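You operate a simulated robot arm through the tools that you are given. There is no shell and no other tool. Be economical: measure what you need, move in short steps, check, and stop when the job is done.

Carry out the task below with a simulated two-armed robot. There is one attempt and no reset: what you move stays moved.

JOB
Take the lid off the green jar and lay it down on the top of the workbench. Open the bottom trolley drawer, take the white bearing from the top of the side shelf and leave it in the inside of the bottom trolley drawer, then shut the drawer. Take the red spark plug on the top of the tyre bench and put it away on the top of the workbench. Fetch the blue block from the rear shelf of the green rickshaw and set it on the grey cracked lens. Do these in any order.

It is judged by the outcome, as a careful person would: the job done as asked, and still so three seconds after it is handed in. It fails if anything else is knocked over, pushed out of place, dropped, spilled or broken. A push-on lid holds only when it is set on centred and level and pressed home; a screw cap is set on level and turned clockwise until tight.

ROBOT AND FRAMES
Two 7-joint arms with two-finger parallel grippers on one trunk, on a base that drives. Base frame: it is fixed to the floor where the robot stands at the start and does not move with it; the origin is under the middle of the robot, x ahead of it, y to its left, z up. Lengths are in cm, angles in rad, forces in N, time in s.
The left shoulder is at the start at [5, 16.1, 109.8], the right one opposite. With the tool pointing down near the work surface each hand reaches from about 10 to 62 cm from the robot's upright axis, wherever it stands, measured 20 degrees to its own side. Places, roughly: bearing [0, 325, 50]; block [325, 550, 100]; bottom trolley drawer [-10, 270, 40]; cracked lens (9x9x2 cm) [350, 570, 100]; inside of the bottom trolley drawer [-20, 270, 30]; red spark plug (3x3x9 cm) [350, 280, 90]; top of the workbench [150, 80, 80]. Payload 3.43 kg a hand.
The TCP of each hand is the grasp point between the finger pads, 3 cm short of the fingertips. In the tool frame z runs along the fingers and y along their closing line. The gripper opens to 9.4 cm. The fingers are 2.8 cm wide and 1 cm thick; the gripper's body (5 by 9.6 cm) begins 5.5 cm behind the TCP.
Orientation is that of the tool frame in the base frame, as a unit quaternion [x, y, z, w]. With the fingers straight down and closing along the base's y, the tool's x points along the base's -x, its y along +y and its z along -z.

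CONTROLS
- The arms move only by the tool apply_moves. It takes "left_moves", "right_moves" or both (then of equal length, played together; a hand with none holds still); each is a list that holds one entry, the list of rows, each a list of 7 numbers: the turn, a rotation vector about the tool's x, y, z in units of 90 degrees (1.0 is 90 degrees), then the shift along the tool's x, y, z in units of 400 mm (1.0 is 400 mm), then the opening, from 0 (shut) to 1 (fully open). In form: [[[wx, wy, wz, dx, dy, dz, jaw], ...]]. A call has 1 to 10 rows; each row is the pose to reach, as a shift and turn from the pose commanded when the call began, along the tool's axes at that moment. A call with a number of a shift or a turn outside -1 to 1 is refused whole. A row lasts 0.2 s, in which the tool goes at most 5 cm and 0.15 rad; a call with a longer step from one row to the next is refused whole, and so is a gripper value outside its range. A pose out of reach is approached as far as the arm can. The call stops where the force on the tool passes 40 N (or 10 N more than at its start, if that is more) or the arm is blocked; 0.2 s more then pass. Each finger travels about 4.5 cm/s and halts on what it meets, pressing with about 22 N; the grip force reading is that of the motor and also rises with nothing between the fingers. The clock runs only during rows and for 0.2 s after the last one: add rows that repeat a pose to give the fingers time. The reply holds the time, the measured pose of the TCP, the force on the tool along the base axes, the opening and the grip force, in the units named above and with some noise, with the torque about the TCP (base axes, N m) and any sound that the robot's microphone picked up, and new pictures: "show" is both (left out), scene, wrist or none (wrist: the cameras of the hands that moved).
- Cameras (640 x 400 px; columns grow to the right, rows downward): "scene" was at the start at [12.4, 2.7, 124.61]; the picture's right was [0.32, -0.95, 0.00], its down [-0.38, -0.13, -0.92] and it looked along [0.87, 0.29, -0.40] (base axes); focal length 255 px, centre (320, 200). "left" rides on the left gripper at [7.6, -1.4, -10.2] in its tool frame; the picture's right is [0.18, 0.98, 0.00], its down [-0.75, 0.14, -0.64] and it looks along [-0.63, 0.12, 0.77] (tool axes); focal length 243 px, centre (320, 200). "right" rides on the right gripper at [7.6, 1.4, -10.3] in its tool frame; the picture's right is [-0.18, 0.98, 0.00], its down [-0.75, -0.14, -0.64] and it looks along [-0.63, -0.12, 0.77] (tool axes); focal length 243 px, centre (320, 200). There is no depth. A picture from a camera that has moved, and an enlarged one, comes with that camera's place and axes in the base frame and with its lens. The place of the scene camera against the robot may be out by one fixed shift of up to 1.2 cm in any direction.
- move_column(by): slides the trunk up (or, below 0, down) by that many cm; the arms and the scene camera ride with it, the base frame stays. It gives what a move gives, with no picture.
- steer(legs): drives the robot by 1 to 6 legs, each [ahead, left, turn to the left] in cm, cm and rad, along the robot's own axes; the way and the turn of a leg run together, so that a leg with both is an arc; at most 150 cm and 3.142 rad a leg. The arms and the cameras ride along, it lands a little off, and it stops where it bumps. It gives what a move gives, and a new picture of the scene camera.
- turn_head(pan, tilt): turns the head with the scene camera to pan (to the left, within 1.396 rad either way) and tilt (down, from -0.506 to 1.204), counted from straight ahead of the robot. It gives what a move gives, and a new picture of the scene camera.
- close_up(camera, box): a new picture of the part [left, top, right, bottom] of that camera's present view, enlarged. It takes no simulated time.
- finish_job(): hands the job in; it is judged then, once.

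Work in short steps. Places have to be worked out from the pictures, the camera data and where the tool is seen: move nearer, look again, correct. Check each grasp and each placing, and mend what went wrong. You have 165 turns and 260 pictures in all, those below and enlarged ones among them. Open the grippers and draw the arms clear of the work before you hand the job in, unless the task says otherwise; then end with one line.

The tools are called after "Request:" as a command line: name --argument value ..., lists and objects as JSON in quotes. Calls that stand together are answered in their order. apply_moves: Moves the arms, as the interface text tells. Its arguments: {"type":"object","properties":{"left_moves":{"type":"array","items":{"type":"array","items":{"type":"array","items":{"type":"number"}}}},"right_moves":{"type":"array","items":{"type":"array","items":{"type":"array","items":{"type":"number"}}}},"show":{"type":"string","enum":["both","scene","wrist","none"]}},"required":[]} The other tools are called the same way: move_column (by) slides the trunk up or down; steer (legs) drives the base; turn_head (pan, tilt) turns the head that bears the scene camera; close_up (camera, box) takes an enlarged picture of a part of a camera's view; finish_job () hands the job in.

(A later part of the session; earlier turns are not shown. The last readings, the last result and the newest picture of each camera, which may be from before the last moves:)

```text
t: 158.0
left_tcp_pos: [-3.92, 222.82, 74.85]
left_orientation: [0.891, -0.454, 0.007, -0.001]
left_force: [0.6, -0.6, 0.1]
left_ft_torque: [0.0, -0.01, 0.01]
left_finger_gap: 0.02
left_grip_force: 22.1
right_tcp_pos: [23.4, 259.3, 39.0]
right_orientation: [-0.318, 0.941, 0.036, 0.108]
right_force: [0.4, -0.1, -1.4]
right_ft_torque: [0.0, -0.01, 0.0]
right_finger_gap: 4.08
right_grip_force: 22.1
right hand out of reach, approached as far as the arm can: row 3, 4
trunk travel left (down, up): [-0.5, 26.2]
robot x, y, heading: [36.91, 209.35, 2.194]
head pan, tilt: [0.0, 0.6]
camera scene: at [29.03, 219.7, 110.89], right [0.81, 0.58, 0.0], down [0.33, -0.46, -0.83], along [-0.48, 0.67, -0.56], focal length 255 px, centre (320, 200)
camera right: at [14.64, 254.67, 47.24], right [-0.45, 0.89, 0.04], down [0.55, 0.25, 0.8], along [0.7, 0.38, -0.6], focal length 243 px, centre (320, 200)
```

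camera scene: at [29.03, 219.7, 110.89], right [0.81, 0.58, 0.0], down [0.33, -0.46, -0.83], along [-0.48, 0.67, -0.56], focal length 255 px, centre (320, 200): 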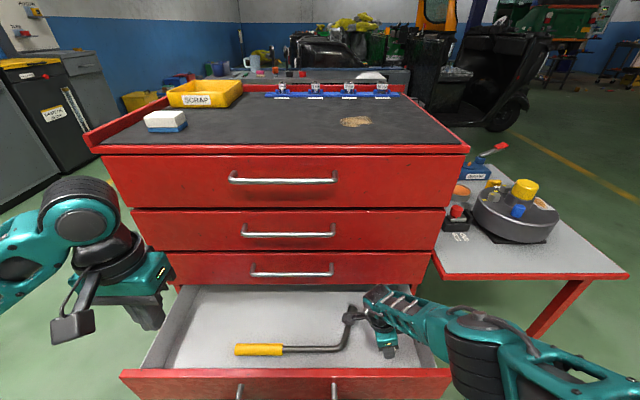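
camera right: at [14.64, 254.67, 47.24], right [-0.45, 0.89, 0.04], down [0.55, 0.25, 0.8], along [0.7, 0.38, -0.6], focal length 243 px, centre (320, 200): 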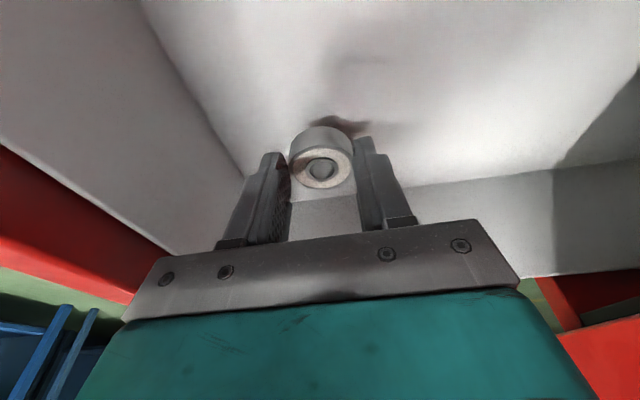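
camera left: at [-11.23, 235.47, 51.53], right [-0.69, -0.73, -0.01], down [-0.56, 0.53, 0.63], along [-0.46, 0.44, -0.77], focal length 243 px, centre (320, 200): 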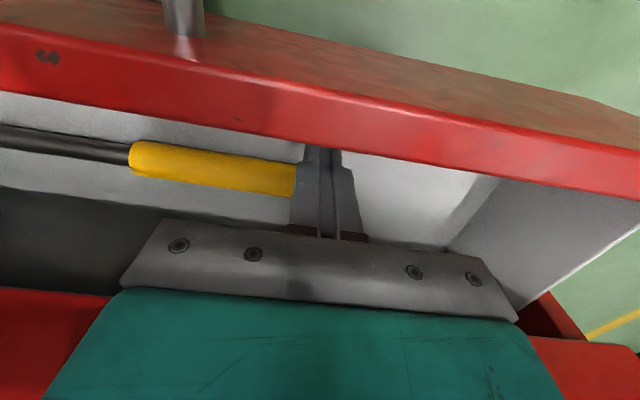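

Reach limit at z=39. Drive 4 cm forward (hand stays inside the gap) and continue down.

Request:
steer --legs '[[4, 0, 0]]'

```text
t: 158.9
left_tcp_pos: [-6.2, 225.85, 74.74]
left_orientation: [0.89, -0.455, 0.006, 0.0]
left_force: [-0.4, -0.3, -0.5]
left_ft_torque: [0.01, 0.0, 0.02]
left_finger_gap: 0.0
left_grip_force: 21.8
right_tcp_pos: [20.93, 262.66, 39.07]
right_orientation: [-0.318, 0.941, 0.035, 0.109]
right_force: [-0.3, 0.1, -1.5]
right_ft_torque: [0.01, 0.05, 0.02]
right_finger_gap: 4.11
right_grip_force: 21.9
trunk travel left (down, up): [-0.5, 26.2]
robot x, y, heading: [34.67, 212.85, 2.192]
head pan, tilt: [0.0, 0.6]
camera scene: at [26.73, 222.83, 110.89], right [0.81, 0.59, 0.0], down [0.33, -0.46, -0.83], along [-0.48, 0.67, -0.56], focal length 255 px, centre (320, 200)
```

scene: 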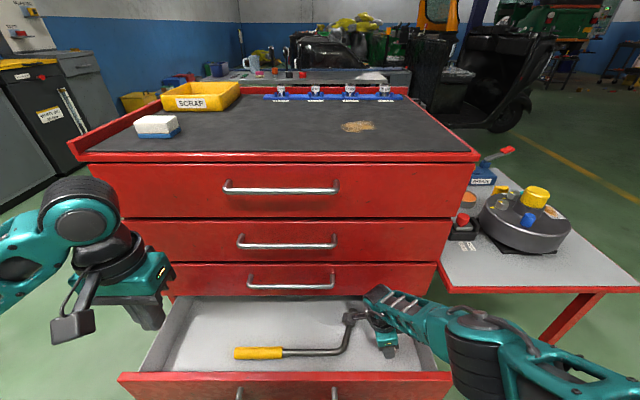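

Request:
apply_moves --right_moves '[[[0, 0, 0, 0.007, -0.03, 0.03, 0.2], [0, 0, 0, 0.015, -0.06, 0.06, 0.2], [0, 0, 0, 0.02, -0.07, 0.085, 0.2]]]' --show "wrist"

Request:
close_up --camera "scene" --box '[320, 280, 460, 370]'

```text
t: 159.7
left_tcp_pos: [-6.3, 225.9, 74.87]
left_orientation: [0.89, -0.455, 0.007, -0.001]
left_force: [0.3, 0.0, 0.3]
left_ft_torque: [0.0, -0.01, 0.0]
left_finger_gap: 0.0
left_grip_force: 21.6
right_tcp_pos: [23.14, 259.84, 35.95]
right_orientation: [-0.317, 0.941, 0.038, 0.109]
right_force: [-2.1, -0.5, 19.3]
right_ft_torque: [0.18, -0.16, -0.02]
right_finger_gap: 4.09
right_grip_force: 22.1
right hand out of reach, approached as far as the arm can: row 3
trunk travel left (down, up): [-0.5, 26.2]
robot x, y, heading: [34.55, 212.97, 2.194]
head pan, tilt: [0.0, 0.6]
camera right: at [14.47, 255.12, 44.27], right [-0.45, 0.89, 0.05], down [0.55, 0.24, 0.8], along [0.7, 0.39, -0.6], focal length 243 px, centre (320, 200)
```

right: 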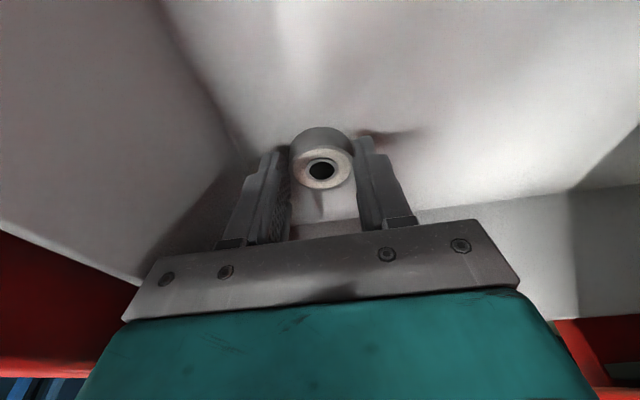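

```text
4.44 times, centred on (390, 325) of scene
camera zoom: at [26.75, 222.7, 110.96], right [0.81, 0.59, 0.0], down [0.33, -0.46, -0.83], along [-0.48, 0.67, -0.56], focal length 1133 px, centre (9, -356)
```

zoom: 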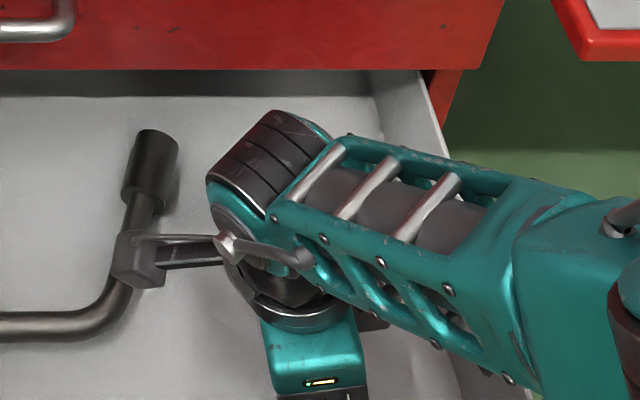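

The bearing is on the drawer floor (19 N contact). Ease, release, and rise.

Request:
apply_moves --right_moves '[[[0, 0, 0, -0.001, 0, -0.004, 0.3], [0, 0, 0, -0.001, 0, -0.004, 0.5], [0, 0, 0, -0.001, 0, -0.004, 0.62], [0, 0, 0, -0.001, 0, -0.004, 0.62], [0, 0, 0, -0.015, 0, -0.06, 0.62], [0, 0, 0, -0.035, 0.02, -0.15, 0.62], [0, 0, 0, -0.06, 0.03, -0.26, 0.62], [0, 0, 0, -0.085, 0.03, -0.37, 0.62]]]' --show "both"

```text
t: 161.5
left_tcp_pos: [-6.28, 225.95, 74.82]
left_orientation: [0.891, -0.454, 0.006, 0.0]
left_force: [0.0, 0.8, 0.6]
left_ft_torque: [0.0, 0.0, -0.01]
left_finger_gap: 0.0
left_grip_force: 21.7
right_tcp_pos: [22.83, 260.45, 50.96]
right_orientation: [-0.317, 0.941, 0.036, 0.109]
right_force: [-0.3, 0.0, -0.8]
right_ft_torque: [-0.01, 0.0, 0.02]
right_finger_gap: 5.84
right_grip_force: 0.0
trunk travel left (down, up): [-0.5, 26.2]
robot x, y, heading: [34.92, 212.6, 2.199]
head pan, tilt: [0.0, 0.6]
camera scene: at [26.73, 222.83, 110.89], right [0.81, 0.59, 0.0], down [0.33, -0.46, -0.83], along [-0.48, 0.67, -0.56], focal length 255 px, centre (320, 200)
camera right: at [14.09, 255.8, 59.18], right [-0.45, 0.89, 0.04], down [0.55, 0.24, 0.8], along [0.7, 0.38, -0.6], focal length 243 px, centre (320, 200)
```

scene: 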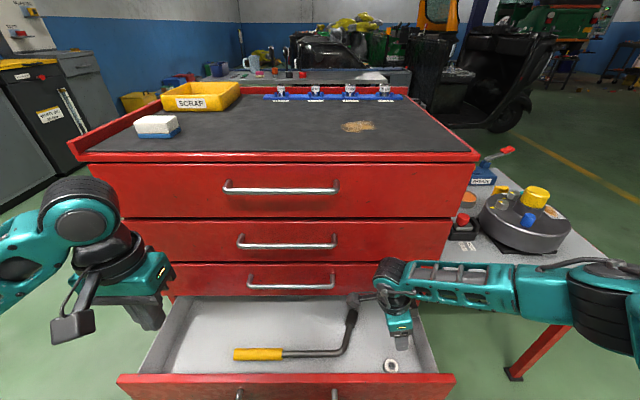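
right: 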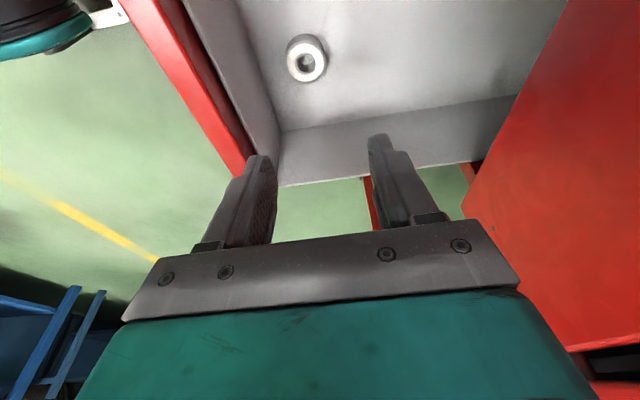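

The bearing lies flat in the drawer. Raise the right hand clear, then I'll back off and push the drawer shut.

Request:
apply_moves --right_moves '[[[0, 0, 0, -0.025, 0, -0.11, 0.62], [0, 0, 0, -0.05, 0, -0.22, 0.62], [0, 0, 0, -0.075, -0.02, -0.33, 0.62], [0, 0, 0, -0.1, -0.06, -0.44, 0.62], [0, 0, 0, -0.125, -0.1, -0.55, 0.62], [0, 0, 0, -0.125, -0.2, -0.6, 0.62]]]' --show "none"

Request:
steer --legs '[[-16, 0, 0]]'

Request:
apply_moves --left_moves '[[[0, -0.06, 0, -0.02, -0.02, 0.1, 0], [0, -0.12, 0, -0.04, -0.03, 0.21, 0], [0, -0.18, 0, -0.06, -0.03, 0.32, 0], [0, -0.24, 0, -0.08, -0.03, 0.43, 0], [0, -0.3, 0, -0.1, -0.03, 0.54, 0], [0, -0.35, 0, -0.12, -0.03, 0.65, 0], [0, -0.35, 0, -0.14, -0.03, 0.76, 0], [0, -0.35, 0, -0.16, -0.03, 0.83, 0]]]' --show "both"

```text
t: 162.9
left_tcp_pos: [-6.17, 226.01, 74.85]
left_orientation: [0.891, -0.455, 0.006, -0.001]
left_force: [0.5, 0.0, -0.3]
left_ft_torque: [0.02, -0.02, 0.02]
left_finger_gap: 0.01
left_grip_force: 21.6
right_tcp_pos: [26.91, 253.94, 75.33]
right_orientation: [-0.317, 0.942, 0.036, 0.109]
right_force: [-0.2, -0.3, 0.1]
right_ft_torque: [-0.02, 0.01, 0.04]
right_finger_gap: 5.83
right_grip_force: 0.1
trunk travel left (down, up): [-0.5, 26.2]
robot x, y, heading: [34.56, 212.57, 2.193]
head pan, tilt: [0.0, 0.6]
```

```text
t: 164.3
left_tcp_pos: [3.16, 213.12, 74.88]
left_orientation: [0.89, -0.456, 0.005, 0.0]
left_force: [-0.2, -0.2, -0.6]
left_ft_torque: [-0.01, 0.0, -0.03]
left_finger_gap: 0.0
left_grip_force: 21.9
right_tcp_pos: [36.32, 241.22, 75.19]
right_orientation: [-0.316, 0.942, 0.035, 0.108]
right_force: [0.5, -0.8, 0.1]
right_ft_torque: [0.06, 0.01, 0.0]
right_finger_gap: 5.81
right_grip_force: 0.0
trunk travel left (down, up): [-0.5, 26.2]
robot x, y, heading: [43.65, 199.25, 2.193]
head pan, tilt: [0.0, 0.6]
camera scene: at [36.08, 209.9, 110.89], right [0.81, 0.58, 0.0], down [0.33, -0.46, -0.83], along [-0.48, 0.67, -0.56], focal length 255 px, centre (320, 200)
```

scene: 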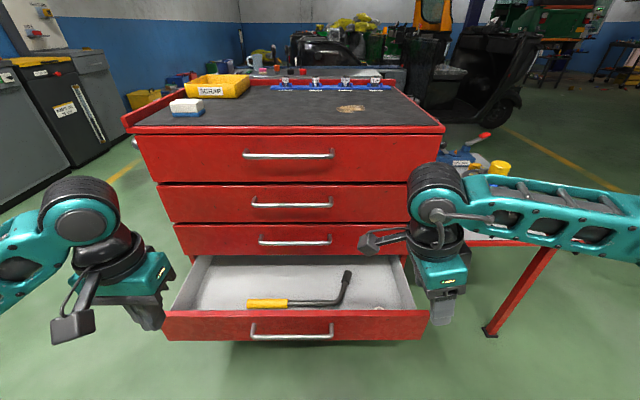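

```text
t: 166.1
left_tcp_pos: [0.76, 218.69, 41.54]
left_orientation: [0.858, -0.439, -0.235, -0.125]
left_force: [0.0, 0.2, -0.7]
left_ft_torque: [0.02, 0.04, 0.0]
left_finger_gap: 0.0
left_grip_force: 22.0
right_tcp_pos: [36.16, 240.92, 75.26]
right_orientation: [-0.316, 0.942, 0.035, 0.108]
right_force: [-0.6, 0.7, 0.2]
right_ft_torque: [-0.01, 0.01, 0.01]
right_finger_gap: 5.82
right_grip_force: 0.0
trunk travel left (down, up): [-0.5, 26.2]
robot x, y, heading: [43.8, 199.53, 2.192]
head pan, tilt: [0.0, 0.6]
camera scene: at [36.09, 209.9, 110.89], right [0.81, 0.58, 0.0], down [0.33, -0.46, -0.83], along [-0.48, 0.67, -0.56], focal length 255 px, centre (320, 200)
camera left: at [8.75, 209.94, 46.42], right [-0.7, -0.7, -0.1], down [-0.3, 0.17, 0.94], along [-0.64, 0.69, -0.33], focal length 243 px, centre (320, 200)
```

scene: 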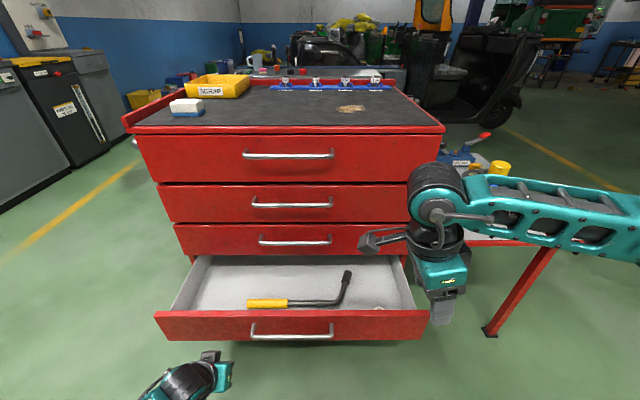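
left: 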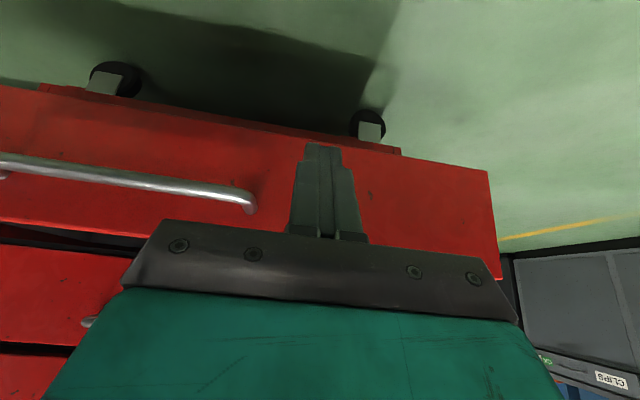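

Retract the right hand so it won't meet the trolley, then drive forward to push the drawer shut.

Request:
apply_moves --right_moves '[[[0, 0, 0, 0, -0.1, 0, 0.62], [0, 0, 0, 0, -0.2, 0, 0.62], [0, 0, 0, 0, -0.3, 0, 0.62], [0, 0, 0, 0, -0.38, 0, 0.62]]]' --show "none"

Request:
steer --legs '[[22, 0, 0]]'

```text
t: 167.1
left_tcp_pos: [0.89, 218.76, 41.61]
left_orientation: [0.858, -0.439, -0.235, -0.125]
left_force: [0.1, -0.9, -0.4]
left_ft_torque: [0.03, -0.03, 0.01]
left_finger_gap: 0.0
left_grip_force: 22.1
right_tcp_pos: [43.48, 229.93, 74.81]
right_orientation: [-0.316, 0.942, 0.035, 0.11]
right_force: [1.0, -0.6, -0.2]
right_ft_torque: [-0.01, 0.02, -0.01]
right_finger_gap: 5.82
right_grip_force: 0.0
right hand out of reach, approached as far as the arm can: row 4
trunk travel left (down, up): [-0.5, 26.2]
robot x, y, heading: [43.77, 199.72, 2.195]
head pan, tilt: [0.0, 0.6]
```

```text
t: 168.8
left_tcp_pos: [-12.18, 236.15, 41.61]
left_orientation: [0.86, -0.436, -0.236, -0.124]
left_force: [-0.7, 0.3, 0.5]
left_ft_torque: [-0.01, 0.0, 0.02]
left_finger_gap: 0.01
left_grip_force: 22.2
right_tcp_pos: [30.6, 247.67, 74.84]
right_orientation: [-0.319, 0.941, 0.035, 0.109]
right_force: [-0.1, 0.5, 0.5]
right_ft_torque: [0.0, 0.0, 0.04]
right_finger_gap: 5.83
right_grip_force: 0.0
trunk travel left (down, up): [-0.5, 26.2]
robot x, y, heading: [31.15, 217.21, 2.196]
head pan, tilt: [0.0, 0.6]
camera scene: at [23.29, 227.5, 110.89], right [0.81, 0.59, 0.0], down [0.33, -0.46, -0.83], along [-0.48, 0.67, -0.56], focal length 255 px, centre (320, 200)
```

scene: 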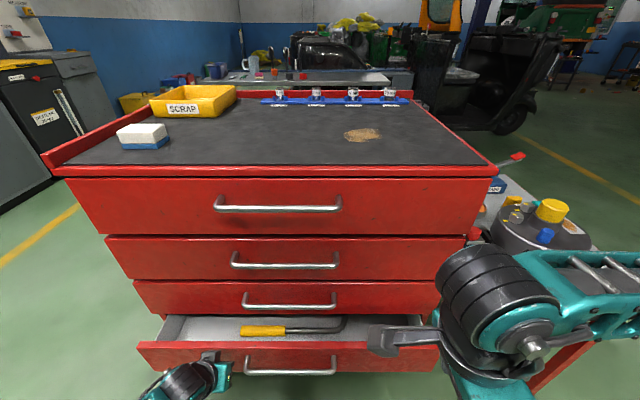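

Pushing works; drive on until it seats.

Request:
steer --legs '[[16, 0, 0]]'

```text
t: 170.0
left_tcp_pos: [-17.49, 243.57, 40.94]
left_orientation: [0.864, -0.437, -0.222, -0.115]
left_force: [1.1, 0.2, 0.5]
left_ft_torque: [0.02, -0.03, 0.03]
left_finger_gap: 0.02
left_grip_force: 21.9
right_tcp_pos: [24.38, 256.11, 74.72]
right_orientation: [-0.319, 0.941, 0.036, 0.109]
right_force: [-0.2, -0.1, -0.4]
right_ft_torque: [-0.03, 0.02, -0.04]
right_finger_gap: 5.85
right_grip_force: 0.1
trunk travel left (down, up): [-0.5, 26.2]
robot x, y, heading: [25.18, 226.17, 2.202]
head pan, tilt: [0.0, 0.6]
stopped in leg 1: the force on the tool passed its limit (the readings are from after the stop); the commanded pose is now the measured one
camera scene: at [17.04, 236.08, 110.86], right [0.81, 0.59, 0.0], down [0.33, -0.46, -0.83], along [-0.49, 0.67, -0.56], focal length 255 px, centre (320, 200)
```

scene: 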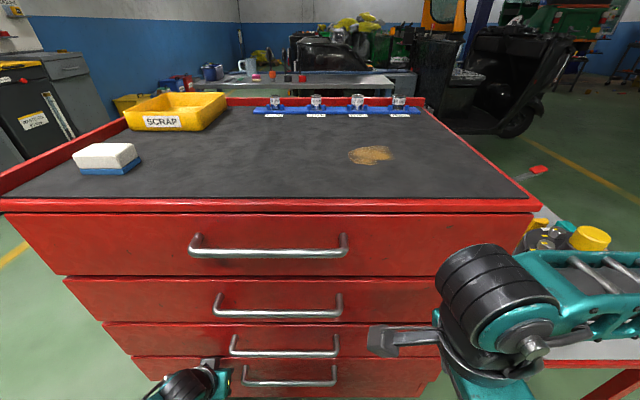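

It stopped on force, looks nearly shut. Back off 25 cm and inspect.

Request:
steer --legs '[[-28, 0, 0]]'

Request:
close_up --camera "scene" --box '[140, 200, 440, 360]'

```text
t: 172.0
left_tcp_pos: [-1.14, 220.93, 40.9]
left_orientation: [0.865, -0.435, -0.222, -0.114]
left_force: [0.0, -0.4, -0.6]
left_ft_torque: [-0.01, 0.01, 0.0]
left_finger_gap: 0.01
left_grip_force: 21.3
right_tcp_pos: [40.54, 233.69, 74.87]
right_orientation: [-0.322, 0.94, 0.036, 0.11]
right_force: [0.0, -0.3, -0.3]
right_ft_torque: [0.05, -0.01, 0.0]
right_finger_gap: 5.83
right_grip_force: 0.1
trunk travel left (down, up): [-0.5, 26.2]
robot x, y, heading: [41.6, 203.61, 2.208]
head pan, tilt: [0.0, 0.6]
camera scene: at [33.42, 213.55, 110.89], right [0.8, 0.59, 0.0], down [0.34, -0.45, -0.83], along [-0.49, 0.66, -0.56], focal length 255 px, centre (320, 200)
```

scene: 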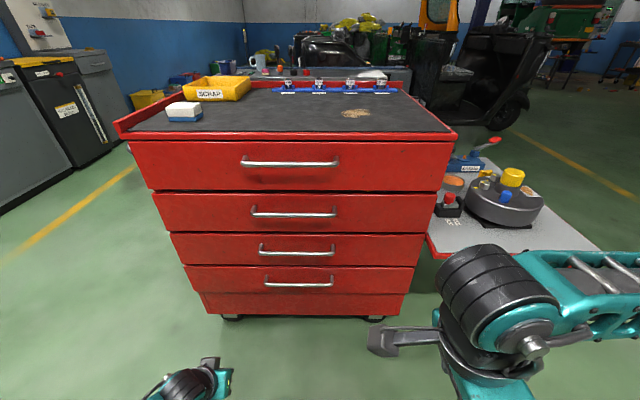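

```text
2.13 times, centred on (290, 280) of scene
camera zoom: at [33.42, 213.55, 110.89], right [0.8, 0.59, 0.0], down [0.34, -0.45, -0.83], along [-0.49, 0.66, -0.56], focal length 544 px, centre (384, 29)
```

zoom: 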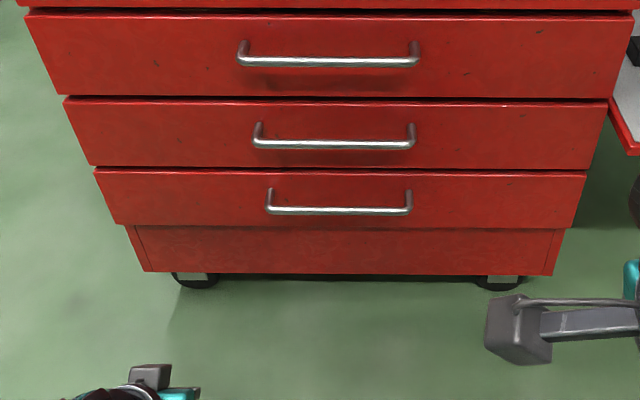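

The drawer is shut flush. Now bring both arms back to a neutral raised pose for travel.

Request:
apply_moves --left_moves '[[[0, 0.04, 0, -0.056, 0, -0.094, 0.5], [0, 0.08, 0, -0.112, 0, -0.188, 0.8], [0, 0.13, 0, -0.168, 0, -0.282, 0.8], [0, 0.18, 0, -0.224, 0, -0.376, 0.8], [0, 0.22, 0, -0.28, 0, -0.47, 0.8], [0, 0.27, 0, -0.336, 0, -0.564, 0.8], [0, 0.31, 0, -0.392, 0, -0.658, 0.8], [0, 0.34, 0, -0.45, 0, -0.75, 0.8], [0, 0.34, 0, -0.45, 0, -0.75, 0.8], [0, 0.34, 0, -0.45, 0, -0.75, 0.8]]]' --right_moves '[[[0, 0, -0.09, 0, -0.01, -0.05, 0.8], [0, 0, -0.18, 0, -0.02, -0.1, 0.8], [0, 0, -0.27, 0, -0.03, -0.15, 0.8], [0, 0, -0.36, 0, 0, -0.2, 0.8], [0, 0, -0.45, 0, 0.02, -0.25, 0.8], [0, 0, -0.54, 0, 0.04, -0.3, 0.8], [0, 0, -0.63, 0, 0.06, -0.35, 0.8], [0, 0, -0.72, 0, 0.08, -0.4, 0.8], [0, 0, -0.81, 0, 0.1, -0.45, 0.8], [0, 0, -0.9, 0, 0.12, -0.5, 0.8]]]' --show "none"

Request:
move_column --by 14

```text
t: 174.2
left_tcp_pos: [-2.01, 222.03, 75.7]
left_orientation: [0.894, -0.449, 0.014, 0.005]
left_force: [-0.4, 0.9, -0.2]
left_ft_torque: [-0.01, 0.02, 0.03]
left_finger_gap: 7.55
left_grip_force: 0.1
right_tcp_pos: [34.12, 234.71, 94.27]
right_orientation: [0.856, -0.504, 0.044, -0.107]
right_force: [-0.7, 0.0, 1.1]
right_ft_torque: [-0.03, 0.03, -0.01]
right_finger_gap: 7.52
right_grip_force: 0.2
right hand out of reach, approached as far as the arm can: row 1, 2, 3
trunk travel left (down, up): [-0.5, 26.2]
robot x, y, heading: [41.19, 203.41, 2.213]
head pan, tilt: [0.0, 0.6]
```

```text
t: 175.8
left_tcp_pos: [-1.79, 222.04, 89.79]
left_orientation: [0.894, -0.448, 0.014, 0.005]
left_force: [0.7, 0.3, -0.7]
left_ft_torque: [-0.03, 0.03, 0.0]
left_finger_gap: 7.52
left_grip_force: 0.0
right_tcp_pos: [34.09, 234.89, 108.13]
right_orientation: [0.855, -0.506, 0.044, -0.107]
right_force: [0.3, -0.1, 0.0]
right_ft_torque: [0.0, -0.02, 0.01]
right_finger_gap: 7.51
right_grip_force: 0.0
trunk travel left (down, up): [-14.5, 12.2]
robot x, y, heading: [41.44, 203.0, 2.21]
head pan, tilt: [0.0, 0.6]
```

Turn toward the tyre bench and drive most of the way, then look.

Request:
steer --legs '[[0, 0, -1.8], [130, 0, 0], [110, 0, 0]]'

Request:
turn_head --pan -0.4 --tilt 0.25

```text
t: 191.9
left_tcp_pos: [291.89, 332.16, 89.74]
left_orientation: [-0.194, 0.981, -0.005, -0.014]
left_force: [0.5, -0.5, 0.6]
left_ft_torque: [0.01, 0.01, 0.0]
left_finger_gap: 7.52
left_grip_force: 0.1
right_tcp_pos: [295.37, 294.22, 108.18]
right_orientation: [-0.125, 0.986, -0.11, 0.03]
right_force: [-0.1, 0.0, 0.2]
right_ft_torque: [0.01, -0.01, -0.02]
right_finger_gap: 7.54
right_grip_force: 0.0
trunk travel left (down, up): [-14.5, 12.2]
robot x, y, heading: [263.23, 294.98, 0.382]
head pan, tilt: [0.0, 0.6]
camera scene: at [274.74, 299.43, 124.89], right [0.38, -0.93, 0.0], down [-0.52, -0.21, -0.82], along [0.76, 0.31, -0.57], focal length 255 px, centre (320, 200)
```

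scene: 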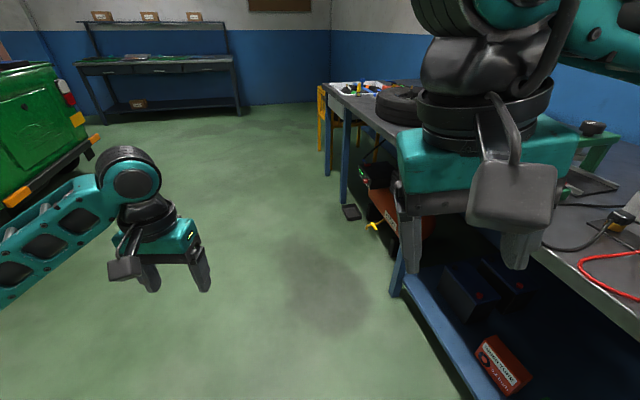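

```text
t: 192.8
left_tcp_pos: [291.84, 332.28, 89.79]
left_orientation: [-0.193, 0.981, -0.005, -0.014]
left_force: [0.8, 0.6, -0.5]
left_ft_torque: [0.02, -0.02, -0.02]
left_finger_gap: 7.51
left_grip_force: 0.1
right_tcp_pos: [295.3, 294.18, 108.21]
right_orientation: [-0.124, 0.986, -0.111, 0.03]
right_force: [0.4, 0.1, 0.0]
right_ft_torque: [0.01, 0.01, 0.0]
right_finger_gap: 7.52
right_grip_force: 0.1
trunk travel left (down, up): [-14.5, 12.2]
robot x, y, heading: [263.1, 294.84, 0.381]
head pan, tilt: [-0.4, 0.25]
camera scene: at [275.87, 295.98, 128.11], right [-0.01, -1.0, 0.0], down [-0.25, 0.0, -0.97], along [0.97, -0.01, -0.25], focal length 255 px, centre (320, 200)
```

scene: 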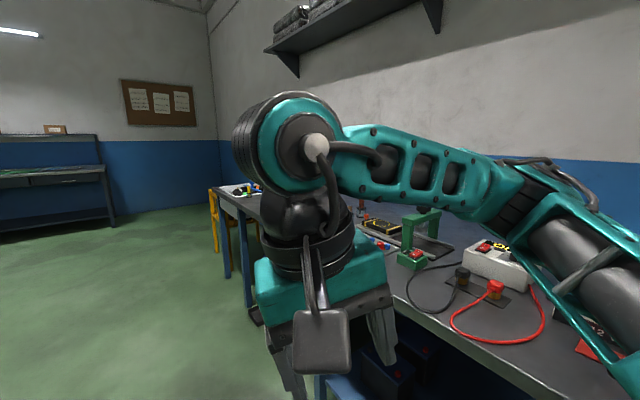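

The bench is right ahead; the right hand blocks the view where the plug should be. I'll level that hand and move it right and back.

Request:
apply_moves --right_moves '[[[-0.05, 0, 0, 0.05, -0.09, 0, 0.8], [-0.1, 0, 0, 0.08, -0.18, 0, 0.8], [-0.146, 0, 0, 0.1, -0.28, 0, 0.8], [-0.146, 0, 0, 0.12, -0.38, 0, 0.8]]]' --show "none"

Request:
turn_head --pan -0.3 --tilt 0.45

```text
t: 193.8
left_tcp_pos: [291.76, 332.29, 89.83]
left_orientation: [-0.193, 0.981, -0.005, -0.013]
left_force: [-0.3, 0.3, 0.1]
left_ft_torque: [0.01, -0.01, 0.0]
left_finger_gap: 7.51
left_grip_force: 0.0
right_tcp_pos: [293.95, 278.48, 111.64]
right_orientation: [-0.128, 0.992, 0.003, 0.015]
right_force: [0.0, 0.1, -0.1]
right_ft_torque: [-0.01, 0.01, 0.02]
right_finger_gap: 7.51
right_grip_force: 0.0
trunk travel left (down, up): [-14.5, 12.2]
robot x, y, heading: [263.19, 295.0, 0.385]
head pan, tilt: [-0.4, 0.25]
```

```text
t: 194.5
left_tcp_pos: [291.76, 332.2, 89.83]
left_orientation: [-0.193, 0.981, -0.005, -0.014]
left_force: [0.9, -0.8, -0.9]
left_ft_torque: [0.0, 0.01, 0.02]
left_finger_gap: 7.53
left_grip_force: 0.1
right_tcp_pos: [294.05, 278.65, 111.62]
right_orientation: [-0.127, 0.992, 0.004, 0.016]
right_force: [-0.9, 0.4, 0.0]
right_ft_torque: [0.0, 0.01, -0.01]
right_finger_gap: 7.52
right_grip_force: 0.0
trunk travel left (down, up): [-14.5, 12.2]
robot x, y, heading: [263.2, 294.65, 0.383]
head pan, tilt: [-0.3, 0.45]
camera scene: at [275.69, 296.88, 126.25], right [0.08, -1.0, 0.0], down [-0.43, -0.04, -0.9], along [0.9, 0.08, -0.43], focal length 255 px, centre (320, 200)
```

scene: 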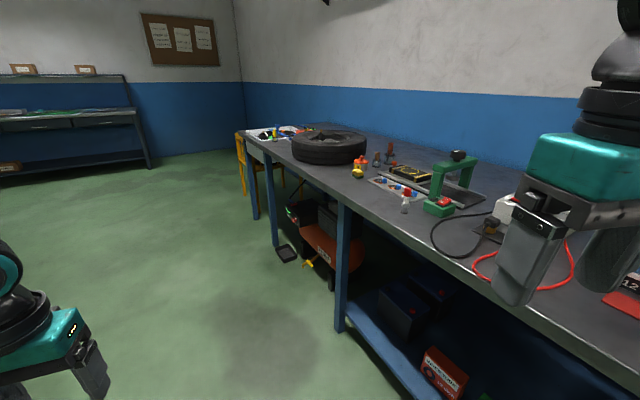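

Request:
close_up --camera "scene" --box '[320, 130, 500, 240]'

```text
3.56 times, centred on (410, 185) of scene
camera zoom: at [275.69, 296.88, 126.25], right [0.08, -1.0, 0.0], down [-0.43, -0.04, -0.9], along [0.9, 0.08, -0.43], focal length 906 px, centre (0, 253)
```

zoom: 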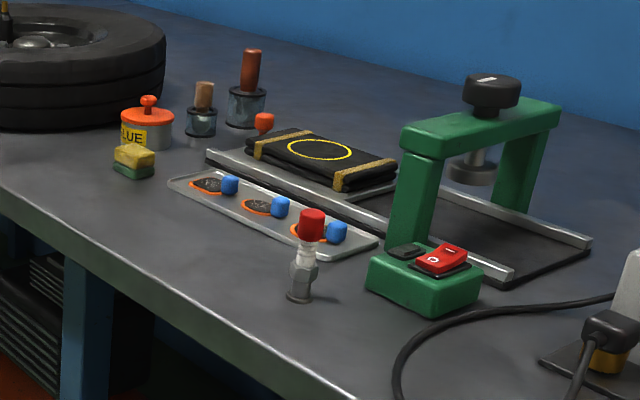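

The red spark plug stands upright near [355,275], bench top z≈84.5. I'll raise the left hand, drive alongside, and face the bench.

Request:
apply_moves --left_moves '[[[0, 0, 0, 0, 0, -0.12, 0.8], [0, 0, 0, 0, 0, -0.24, 0.8], [0, 0, 0, 0, 0, -0.36, 0.8], [0, 0, 0, 0, 0, -0.46, 0.8]]]' --show "none"

Request:
steer --legs '[[77, -1.5, 0], [0, 0, -1.32]]'

Request:
turn_head --pan -0.2 --tilt 0.7

```text
t: 195.5
left_tcp_pos: [292.17, 332.38, 108.18]
left_orientation: [-0.193, 0.981, -0.006, -0.014]
left_force: [0.1, 0.0, -0.5]
left_ft_torque: [0.0, -0.03, 0.02]
left_finger_gap: 7.52
left_grip_force: 0.1
right_tcp_pos: [294.02, 278.64, 111.52]
right_orientation: [-0.128, 0.992, 0.003, 0.016]
right_force: [0.6, 0.2, 0.5]
right_ft_torque: [-0.05, -0.01, -0.01]
right_finger_gap: 7.52
right_grip_force: 0.1
trunk travel left (down, up): [-14.5, 12.2]
robot x, y, heading: [263.43, 294.96, 0.383]
head pan, tilt: [-0.3, 0.45]
```

```text
t: 203.0
left_tcp_pos: [378.81, 303.31, 108.01]
left_orientation: [0.453, 0.891, 0.004, -0.014]
left_force: [0.3, -0.1, 1.2]
left_ft_torque: [-0.01, 0.02, 0.02]
left_finger_gap: 7.52
left_grip_force: 0.0
right_tcp_pos: [327.12, 288.47, 111.64]
right_orientation: [0.51, 0.86, -0.007, 0.014]
right_force: [0.2, -0.4, 0.1]
right_ft_torque: [0.0, 0.0, 0.02]
right_finger_gap: 7.54
right_grip_force: 0.1
trunk travel left (down, up): [-14.5, 12.2]
robot x, y, heading: [335.36, 322.36, -0.938]
head pan, tilt: [-0.3, 0.45]
camera scene: at [340.29, 310.19, 126.25], right [-0.95, -0.32, 0.0], down [-0.14, 0.41, -0.9], along [0.29, -0.85, -0.44], focal length 255 px, centre (320, 200)
```

scene: 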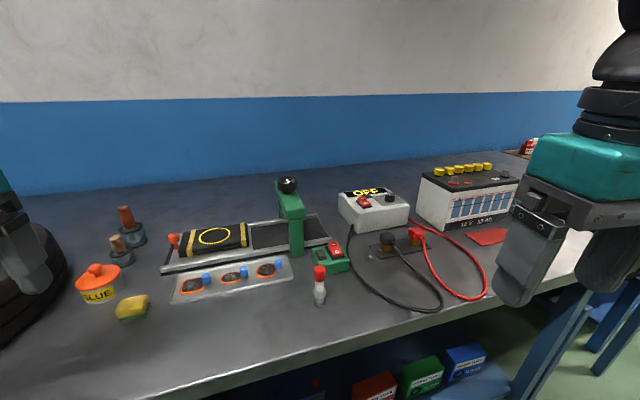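

```text
t: 203.7
left_tcp_pos: [378.7, 303.22, 108.12]
left_orientation: [0.453, 0.892, 0.004, -0.015]
left_force: [0.0, 1.1, 0.0]
left_ft_torque: [-0.03, 0.0, -0.02]
left_finger_gap: 7.48
left_grip_force: 0.1
right_tcp_pos: [327.02, 288.4, 111.6]
right_orientation: [0.51, 0.86, -0.007, 0.013]
right_force: [-0.6, -0.3, 0.5]
right_ft_torque: [-0.01, -0.01, -0.03]
right_finger_gap: 7.53
right_grip_force: 0.0
trunk travel left (down, up): [-14.5, 12.2]
robot x, y, heading: [335.23, 322.23, -0.942]
head pan, tilt: [-0.201, 0.7]
camera scene: at [340.85, 311.16, 124.03], right [-0.91, -0.41, 0.0], down [-0.27, 0.59, -0.77], along [0.32, -0.7, -0.64], focal length 255 px, centre (320, 200)
```

scene: 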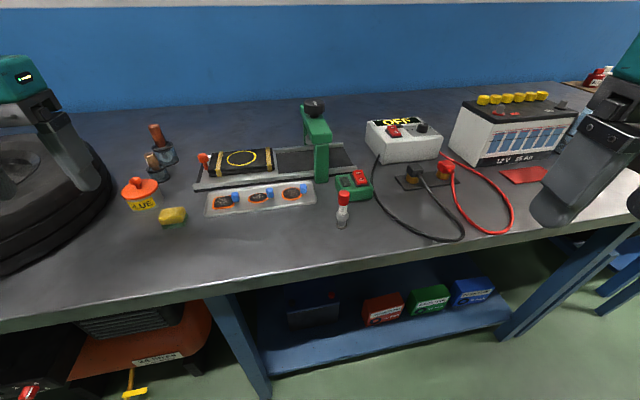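

Plug at [352.7,274.3], z 84.5–93. Move the right hand above it.

Request:
apply_moves --right_moves '[[[0, 0, 0, -0.088, 0.056, 0, 0.7], [0, 0, 0, -0.176, 0.112, 0, 0.7], [0, 0, 0, -0.264, 0.168, 0, 0.7], [0, 0, 0, -0.352, 0.224, 0.04, 0.7], [0, 0, 0, -0.44, 0.28, 0.08, 0.7], [0, 0, 0, -0.528, 0.338, 0.13, 0.7], [0, 0, 0, -0.617, 0.395, 0.18, 0.7]]]' --show "both"

```text
t: 205.3
left_tcp_pos: [378.67, 303.3, 108.06]
left_orientation: [0.453, 0.892, 0.005, -0.014]
left_force: [-0.3, -0.2, -0.7]
left_ft_torque: [-0.01, -0.02, 0.01]
left_finger_gap: 7.52
left_grip_force: 0.0
right_tcp_pos: [353.1, 273.8, 105.32]
right_orientation: [0.51, 0.86, -0.009, 0.014]
right_force: [1.3, -0.1, -0.2]
right_ft_torque: [0.01, 0.01, -0.01]
right_finger_gap: 6.59
right_grip_force: 0.1
trunk travel left (down, up): [-14.5, 12.2]
robot x, y, heading: [335.38, 322.41, -0.938]
head pan, tilt: [-0.201, 0.7]
camera scene: at [340.91, 311.15, 124.02], right [-0.91, -0.41, 0.0], down [-0.27, 0.59, -0.76], along [0.32, -0.7, -0.64], focal length 255 px, centre (320, 200)
camera right: at [350.49, 281.52, 115.36], right [0.95, 0.31, 0.01], down [0.23, -0.71, 0.67], along [0.21, -0.63, -0.75], focal length 243 px, centre (320, 200)
```

scene: 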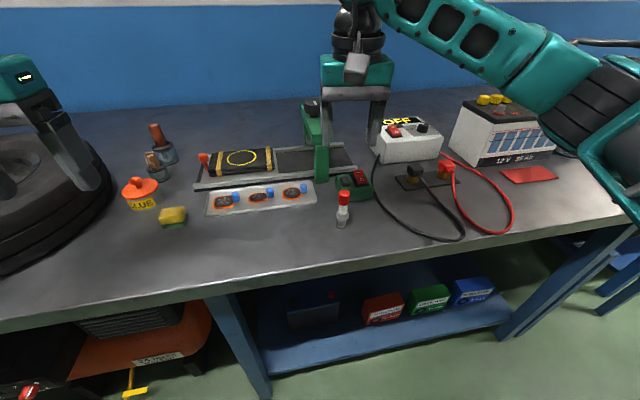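
right: 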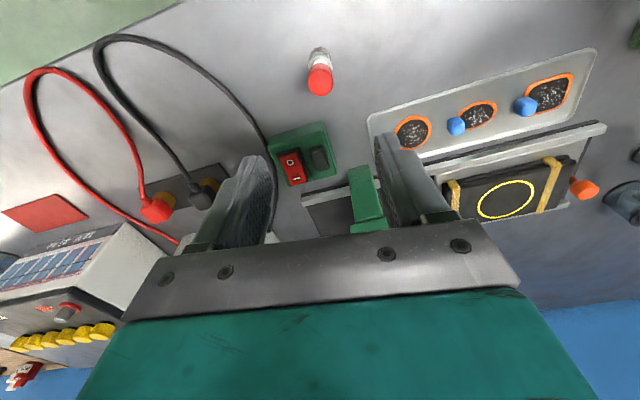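

The wrist view puts the plug ~2 cm nearer ([352.5,275.8]). Correct and descend partway.

Request:
apply_moves --right_moves '[[[0, 0, 0, 0.051, 0.011, 0.02, 0.65], [0, 0, 0, 0.051, 0.011, 0.1, 0.65], [0, 0, 0, 0.051, 0.011, 0.17, 0.65]]]' --show "both"

```text
t: 206.1
left_tcp_pos: [378.89, 303.22, 108.09]
left_orientation: [0.452, 0.892, 0.005, -0.014]
left_force: [-0.2, 1.1, 0.0]
left_ft_torque: [-0.01, 0.02, -0.05]
left_finger_gap: 7.51
left_grip_force: 0.0
right_tcp_pos: [352.61, 275.61, 98.47]
right_orientation: [0.51, 0.86, -0.007, 0.015]
right_force: [-0.2, 0.3, -0.5]
right_ft_torque: [0.0, 0.0, -0.01]
right_finger_gap: 6.11
right_grip_force: 0.0
trunk travel left (down, up): [-14.5, 12.2]
robot x, y, heading: [335.44, 322.93, -0.942]
head pan, tilt: [-0.201, 0.7]
camera scene: at [340.86, 311.15, 124.03], right [-0.91, -0.41, 0.0], down [-0.27, 0.59, -0.76], along [0.32, -0.7, -0.64], focal length 255 px, centre (320, 200)
camera right: at [349.87, 283.4, 108.43], right [0.95, 0.31, 0.01], down [0.23, -0.71, 0.67], along [0.21, -0.63, -0.75], focal length 243 px, centre (320, 200)
```

scene: 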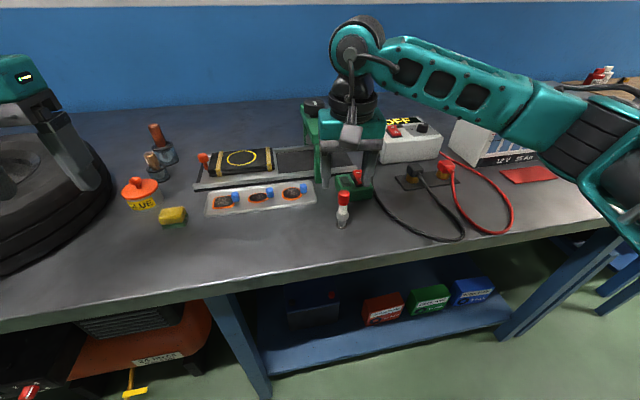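
right: 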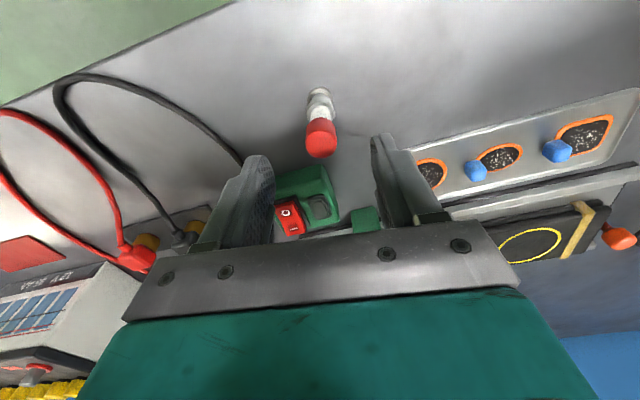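

Aligned. Descend to z≈89 and close.

Request:
apply_moves --right_moves '[[[0, 0, 0, 0.002, 0.002, 0.08, 0.65], [0, 0, 0, 0.002, 0.002, 0.16, 0.65], [0, 0, 0, 0.002, 0.002, 0.235, 0.65], [0, 0, 0, 0.002, 0.002, 0.235, 0.4], [0, 0, 0, 0.002, 0.002, 0.235, 0.2], [0, 0, 0, 0.002, 0.002, 0.235, 0.1], [0, 0, 0, 0.002, 0.002, 0.235, 0.1], [0, 0, 0, 0.002, 0.002, 0.235, 0.1]]]' --show "both"

```text
t: 207.9
left_tcp_pos: [378.74, 303.25, 108.11]
left_orientation: [0.452, 0.892, 0.004, -0.014]
left_force: [0.1, -0.6, -0.5]
left_ft_torque: [0.0, -0.03, 0.03]
left_finger_gap: 7.53
left_grip_force: 0.0
right_tcp_pos: [352.63, 275.79, 88.93]
right_orientation: [0.51, 0.86, -0.008, 0.014]
right_force: [-0.4, -0.6, -0.8]
right_ft_torque: [0.0, 0.01, 0.0]
right_finger_gap: 2.31
right_grip_force: 21.9
trunk travel left (down, up): [-14.5, 12.2]
robot x, y, heading: [335.38, 322.52, -0.941]
head pan, tilt: [-0.201, 0.7]
camera scene: at [340.86, 311.16, 124.03], right [-0.91, -0.41, 0.0], down [-0.27, 0.59, -0.76], along [0.32, -0.7, -0.64], focal length 255 px, centre (320, 200)
camera right: at [350.03, 283.54, 98.95], right [0.95, 0.31, 0.01], down [0.23, -0.71, 0.67], along [0.21, -0.63, -0.75], focal length 243 px, centre (320, 200)
```

scene: 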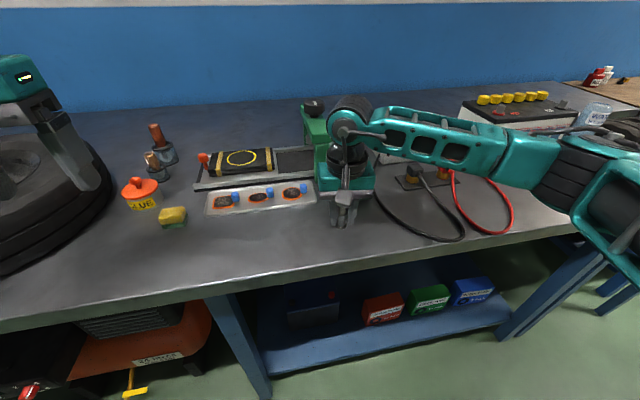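
right: 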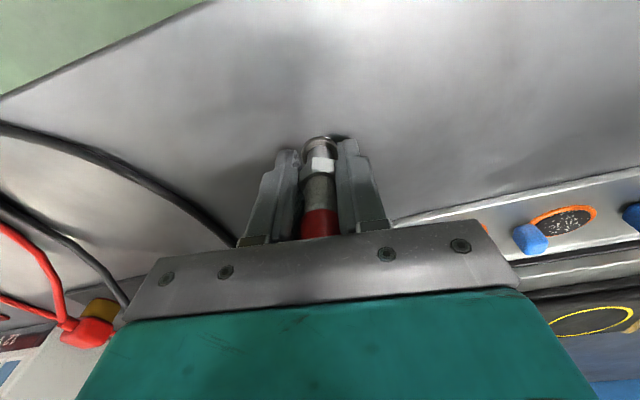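

Plug gripped (gap 2.31). Lift it up.

Request:
apply_moves --right_moves '[[[0, 0, 0, 0, 0, -0.06, 0.1], [0, 0, 0, 0, 0, -0.16, 0.1], [0, 0, 0, 0, 0, -0.27, 0.1], [0, 0, 0, 0, 0, -0.38, 0.1], [0, 0, 0, 0.05, 0, -0.48, 0.1], [0, 0, 0, 0.12, 0, -0.56, 0.1]]]' --show "none"

Request:
turn_head --pan -1.0 --tilt 0.45

```text
t: 209.3
left_tcp_pos: [378.77, 303.37, 108.12]
left_orientation: [0.452, 0.892, 0.004, -0.014]
left_force: [-0.4, 1.6, -0.3]
left_ft_torque: [-0.03, 0.01, -0.01]
left_finger_gap: 7.53
left_grip_force: 0.0
right_tcp_pos: [350.01, 280.65, 111.11]
right_orientation: [0.511, 0.86, -0.007, 0.013]
right_force: [0.1, -1.1, -0.5]
right_ft_torque: [-0.01, 0.03, -0.01]
right_finger_gap: 2.26
right_grip_force: 21.4
trunk travel left (down, up): [-14.5, 12.2]
robot x, y, heading: [335.38, 322.3, -0.943]
head pan, tilt: [-0.201, 0.7]
```

```text
t: 210.5
left_tcp_pos: [378.76, 303.21, 108.17]
left_orientation: [0.452, 0.892, 0.004, -0.015]
left_force: [-0.1, -0.2, -0.3]
left_ft_torque: [0.0, -0.01, -0.01]
left_finger_gap: 7.52
left_grip_force: 0.1
right_tcp_pos: [349.97, 280.43, 111.09]
right_orientation: [0.51, 0.86, -0.008, 0.014]
right_force: [0.3, -0.2, -0.1]
right_ft_torque: [0.0, -0.04, -0.01]
right_finger_gap: 2.27
right_grip_force: 21.7
trunk travel left (down, up): [-14.5, 12.2]
robot x, y, heading: [335.23, 322.29, -0.94]
head pan, tilt: [-1.0, 0.45]
camera scene: at [334.0, 310.32, 126.24], right [-0.93, 0.36, 0.0], down [0.16, 0.41, -0.9], along [-0.33, -0.84, -0.44], focal length 255 px, centre (320, 200)
```

scene: 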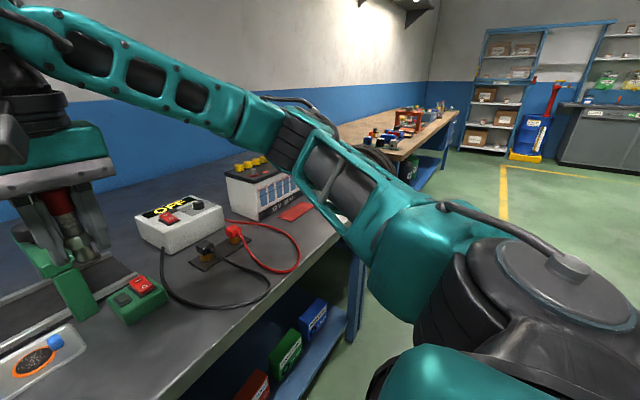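

Slide right along the benches toward the wooden workbench and look.

Request:
steer --legs '[[-6, -145, 0]]'

Request:
turn_head --pan -0.2 --tilt 0.6

```text
t: 217.5
left_tcp_pos: [262.23, 225.39, 108.22]
left_orientation: [0.447, 0.895, 0.004, -0.014]
left_force: [0.3, -0.5, 0.0]
left_ft_torque: [-0.01, 0.01, 0.03]
left_finger_gap: 7.51
left_grip_force: 0.1
right_tcp_pos: [233.89, 202.4, 111.21]
right_orientation: [0.505, 0.863, -0.008, 0.014]
right_force: [-0.1, 0.9, -0.4]
right_ft_torque: [-0.01, -0.04, 0.0]
right_finger_gap: 2.23
right_grip_force: 22.1
trunk travel left (down, up): [-14.5, 12.2]
robot x, y, heading: [218.31, 244.26, -0.931]
head pan, tilt: [-1.0, 0.45]
camera scene: at [217.34, 231.98, 126.24], right [-0.94, 0.35, 0.0], down [0.15, 0.41, -0.9], along [-0.32, -0.84, -0.44], focal length 255 px, centre (320, 200)
```

scene: 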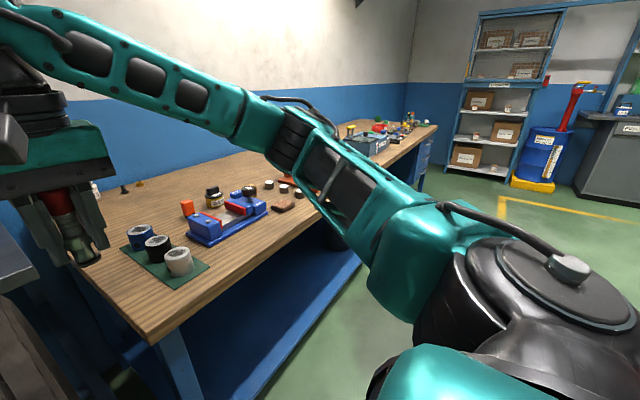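

```text
t: 218.6
left_tcp_pos: [262.22, 225.46, 108.13]
left_orientation: [0.447, 0.894, 0.005, -0.014]
left_force: [-0.2, 0.5, -0.7]
left_ft_torque: [0.02, 0.0, 0.01]
left_finger_gap: 7.5
left_grip_force: 0.0
right_tcp_pos: [233.82, 202.39, 111.22]
right_orientation: [0.505, 0.863, -0.007, 0.015]
right_force: [-0.1, 0.0, -0.7]
right_ft_torque: [0.04, 0.0, 0.03]
right_finger_gap: 2.13
right_grip_force: 22.0
trunk travel left (down, up): [-14.5, 12.2]
robot x, y, heading: [218.9, 243.98, -0.931]
head pan, tilt: [-0.201, 0.6]
camera scene: at [224.34, 232.59, 124.89], right [-0.91, -0.42, 0.0], down [-0.24, 0.51, -0.83], along [0.35, -0.75, -0.56], focal length 255 px, centre (320, 200)
```

scene: 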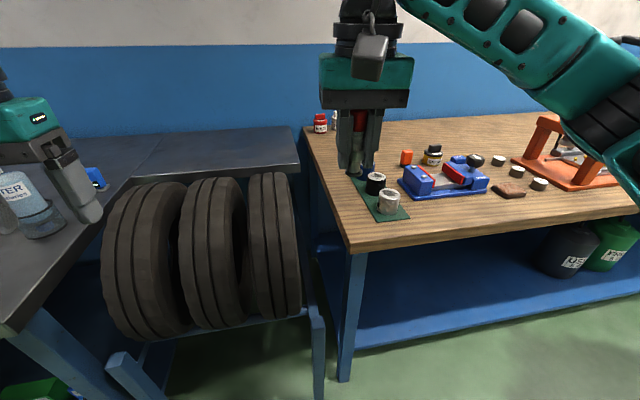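

A clear spot lies in front of the blue vise at about [216,172.5]. Slide right 33 cm and in 6 cm.

Request:
steer --legs '[[0, -33, 0], [6, 0, 0]]'

Request:
apply_moves --right_moves '[[[0, 0, 0, 0, 0, 0, 0.05]]]' --show "both"

```text
t: 221.4
left_tcp_pos: [238.76, 200.35, 108.15]
left_orientation: [0.448, 0.894, 0.003, -0.015]
left_force: [0.2, 0.1, -0.8]
left_ft_torque: [0.02, 0.02, -0.01]
left_finger_gap: 7.52
left_grip_force: 0.1
right_tcp_pos: [210.29, 177.37, 111.07]
right_orientation: [0.507, 0.862, -0.008, 0.013]
right_force: [-0.1, 0.0, -0.1]
right_ft_torque: [0.03, 0.03, 0.02]
right_finger_gap: 2.18
right_grip_force: 21.7
trunk travel left (down, up): [-14.5, 12.2]
robot x, y, heading: [194.76, 219.58, -0.933]
head pan, tilt: [-0.201, 0.6]
camera scene: at [200.96, 207.69, 124.88], right [-0.91, -0.42, 0.0], down [-0.24, 0.51, -0.82], along [0.35, -0.75, -0.57], focal length 255 px, centre (320, 200)
```

scene: 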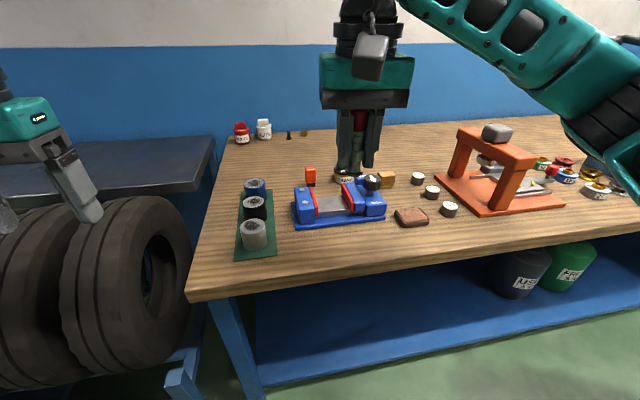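

```text
t: 221.8
left_tcp_pos: [238.75, 200.52, 108.2]
left_orientation: [0.448, 0.894, 0.005, -0.015]
left_force: [0.1, -0.5, 0.2]
left_ft_torque: [0.02, -0.01, 0.01]
left_finger_gap: 7.54
left_grip_force: 0.1
right_tcp_pos: [210.25, 177.55, 111.19]
right_orientation: [0.506, 0.862, -0.008, 0.013]
right_force: [-0.9, 0.1, -1.0]
right_ft_torque: [0.0, 0.0, 0.0]
right_finger_gap: 2.14
right_grip_force: 21.7
trunk travel left (down, up): [-14.5, 12.2]
robot x, y, heading: [194.83, 219.1, -0.93]
head pan, tilt: [-0.201, 0.6]
camera scene: at [200.92, 207.73, 124.89], right [-0.91, -0.42, 0.0], down [-0.24, 0.51, -0.82], along [0.35, -0.75, -0.57], focal length 255 px, centre (320, 200)
camera right: at [207.61, 185.22, 121.15], right [0.95, 0.32, 0.01], down [0.23, -0.71, 0.67], along [0.22, -0.63, -0.75], focal length 243 px, centre (320, 200)
```

scene: 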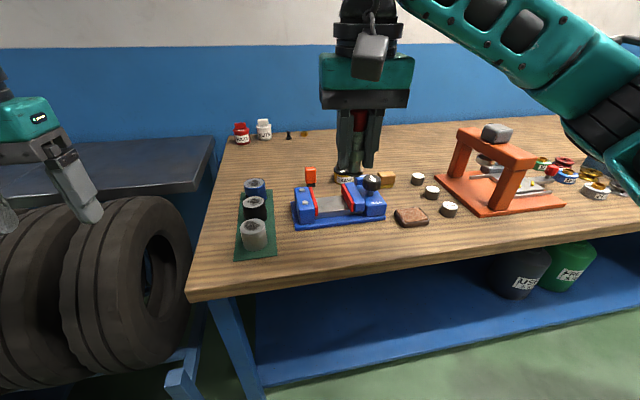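
right: 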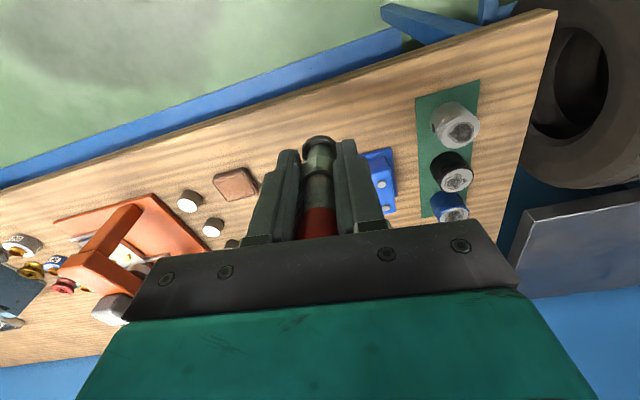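

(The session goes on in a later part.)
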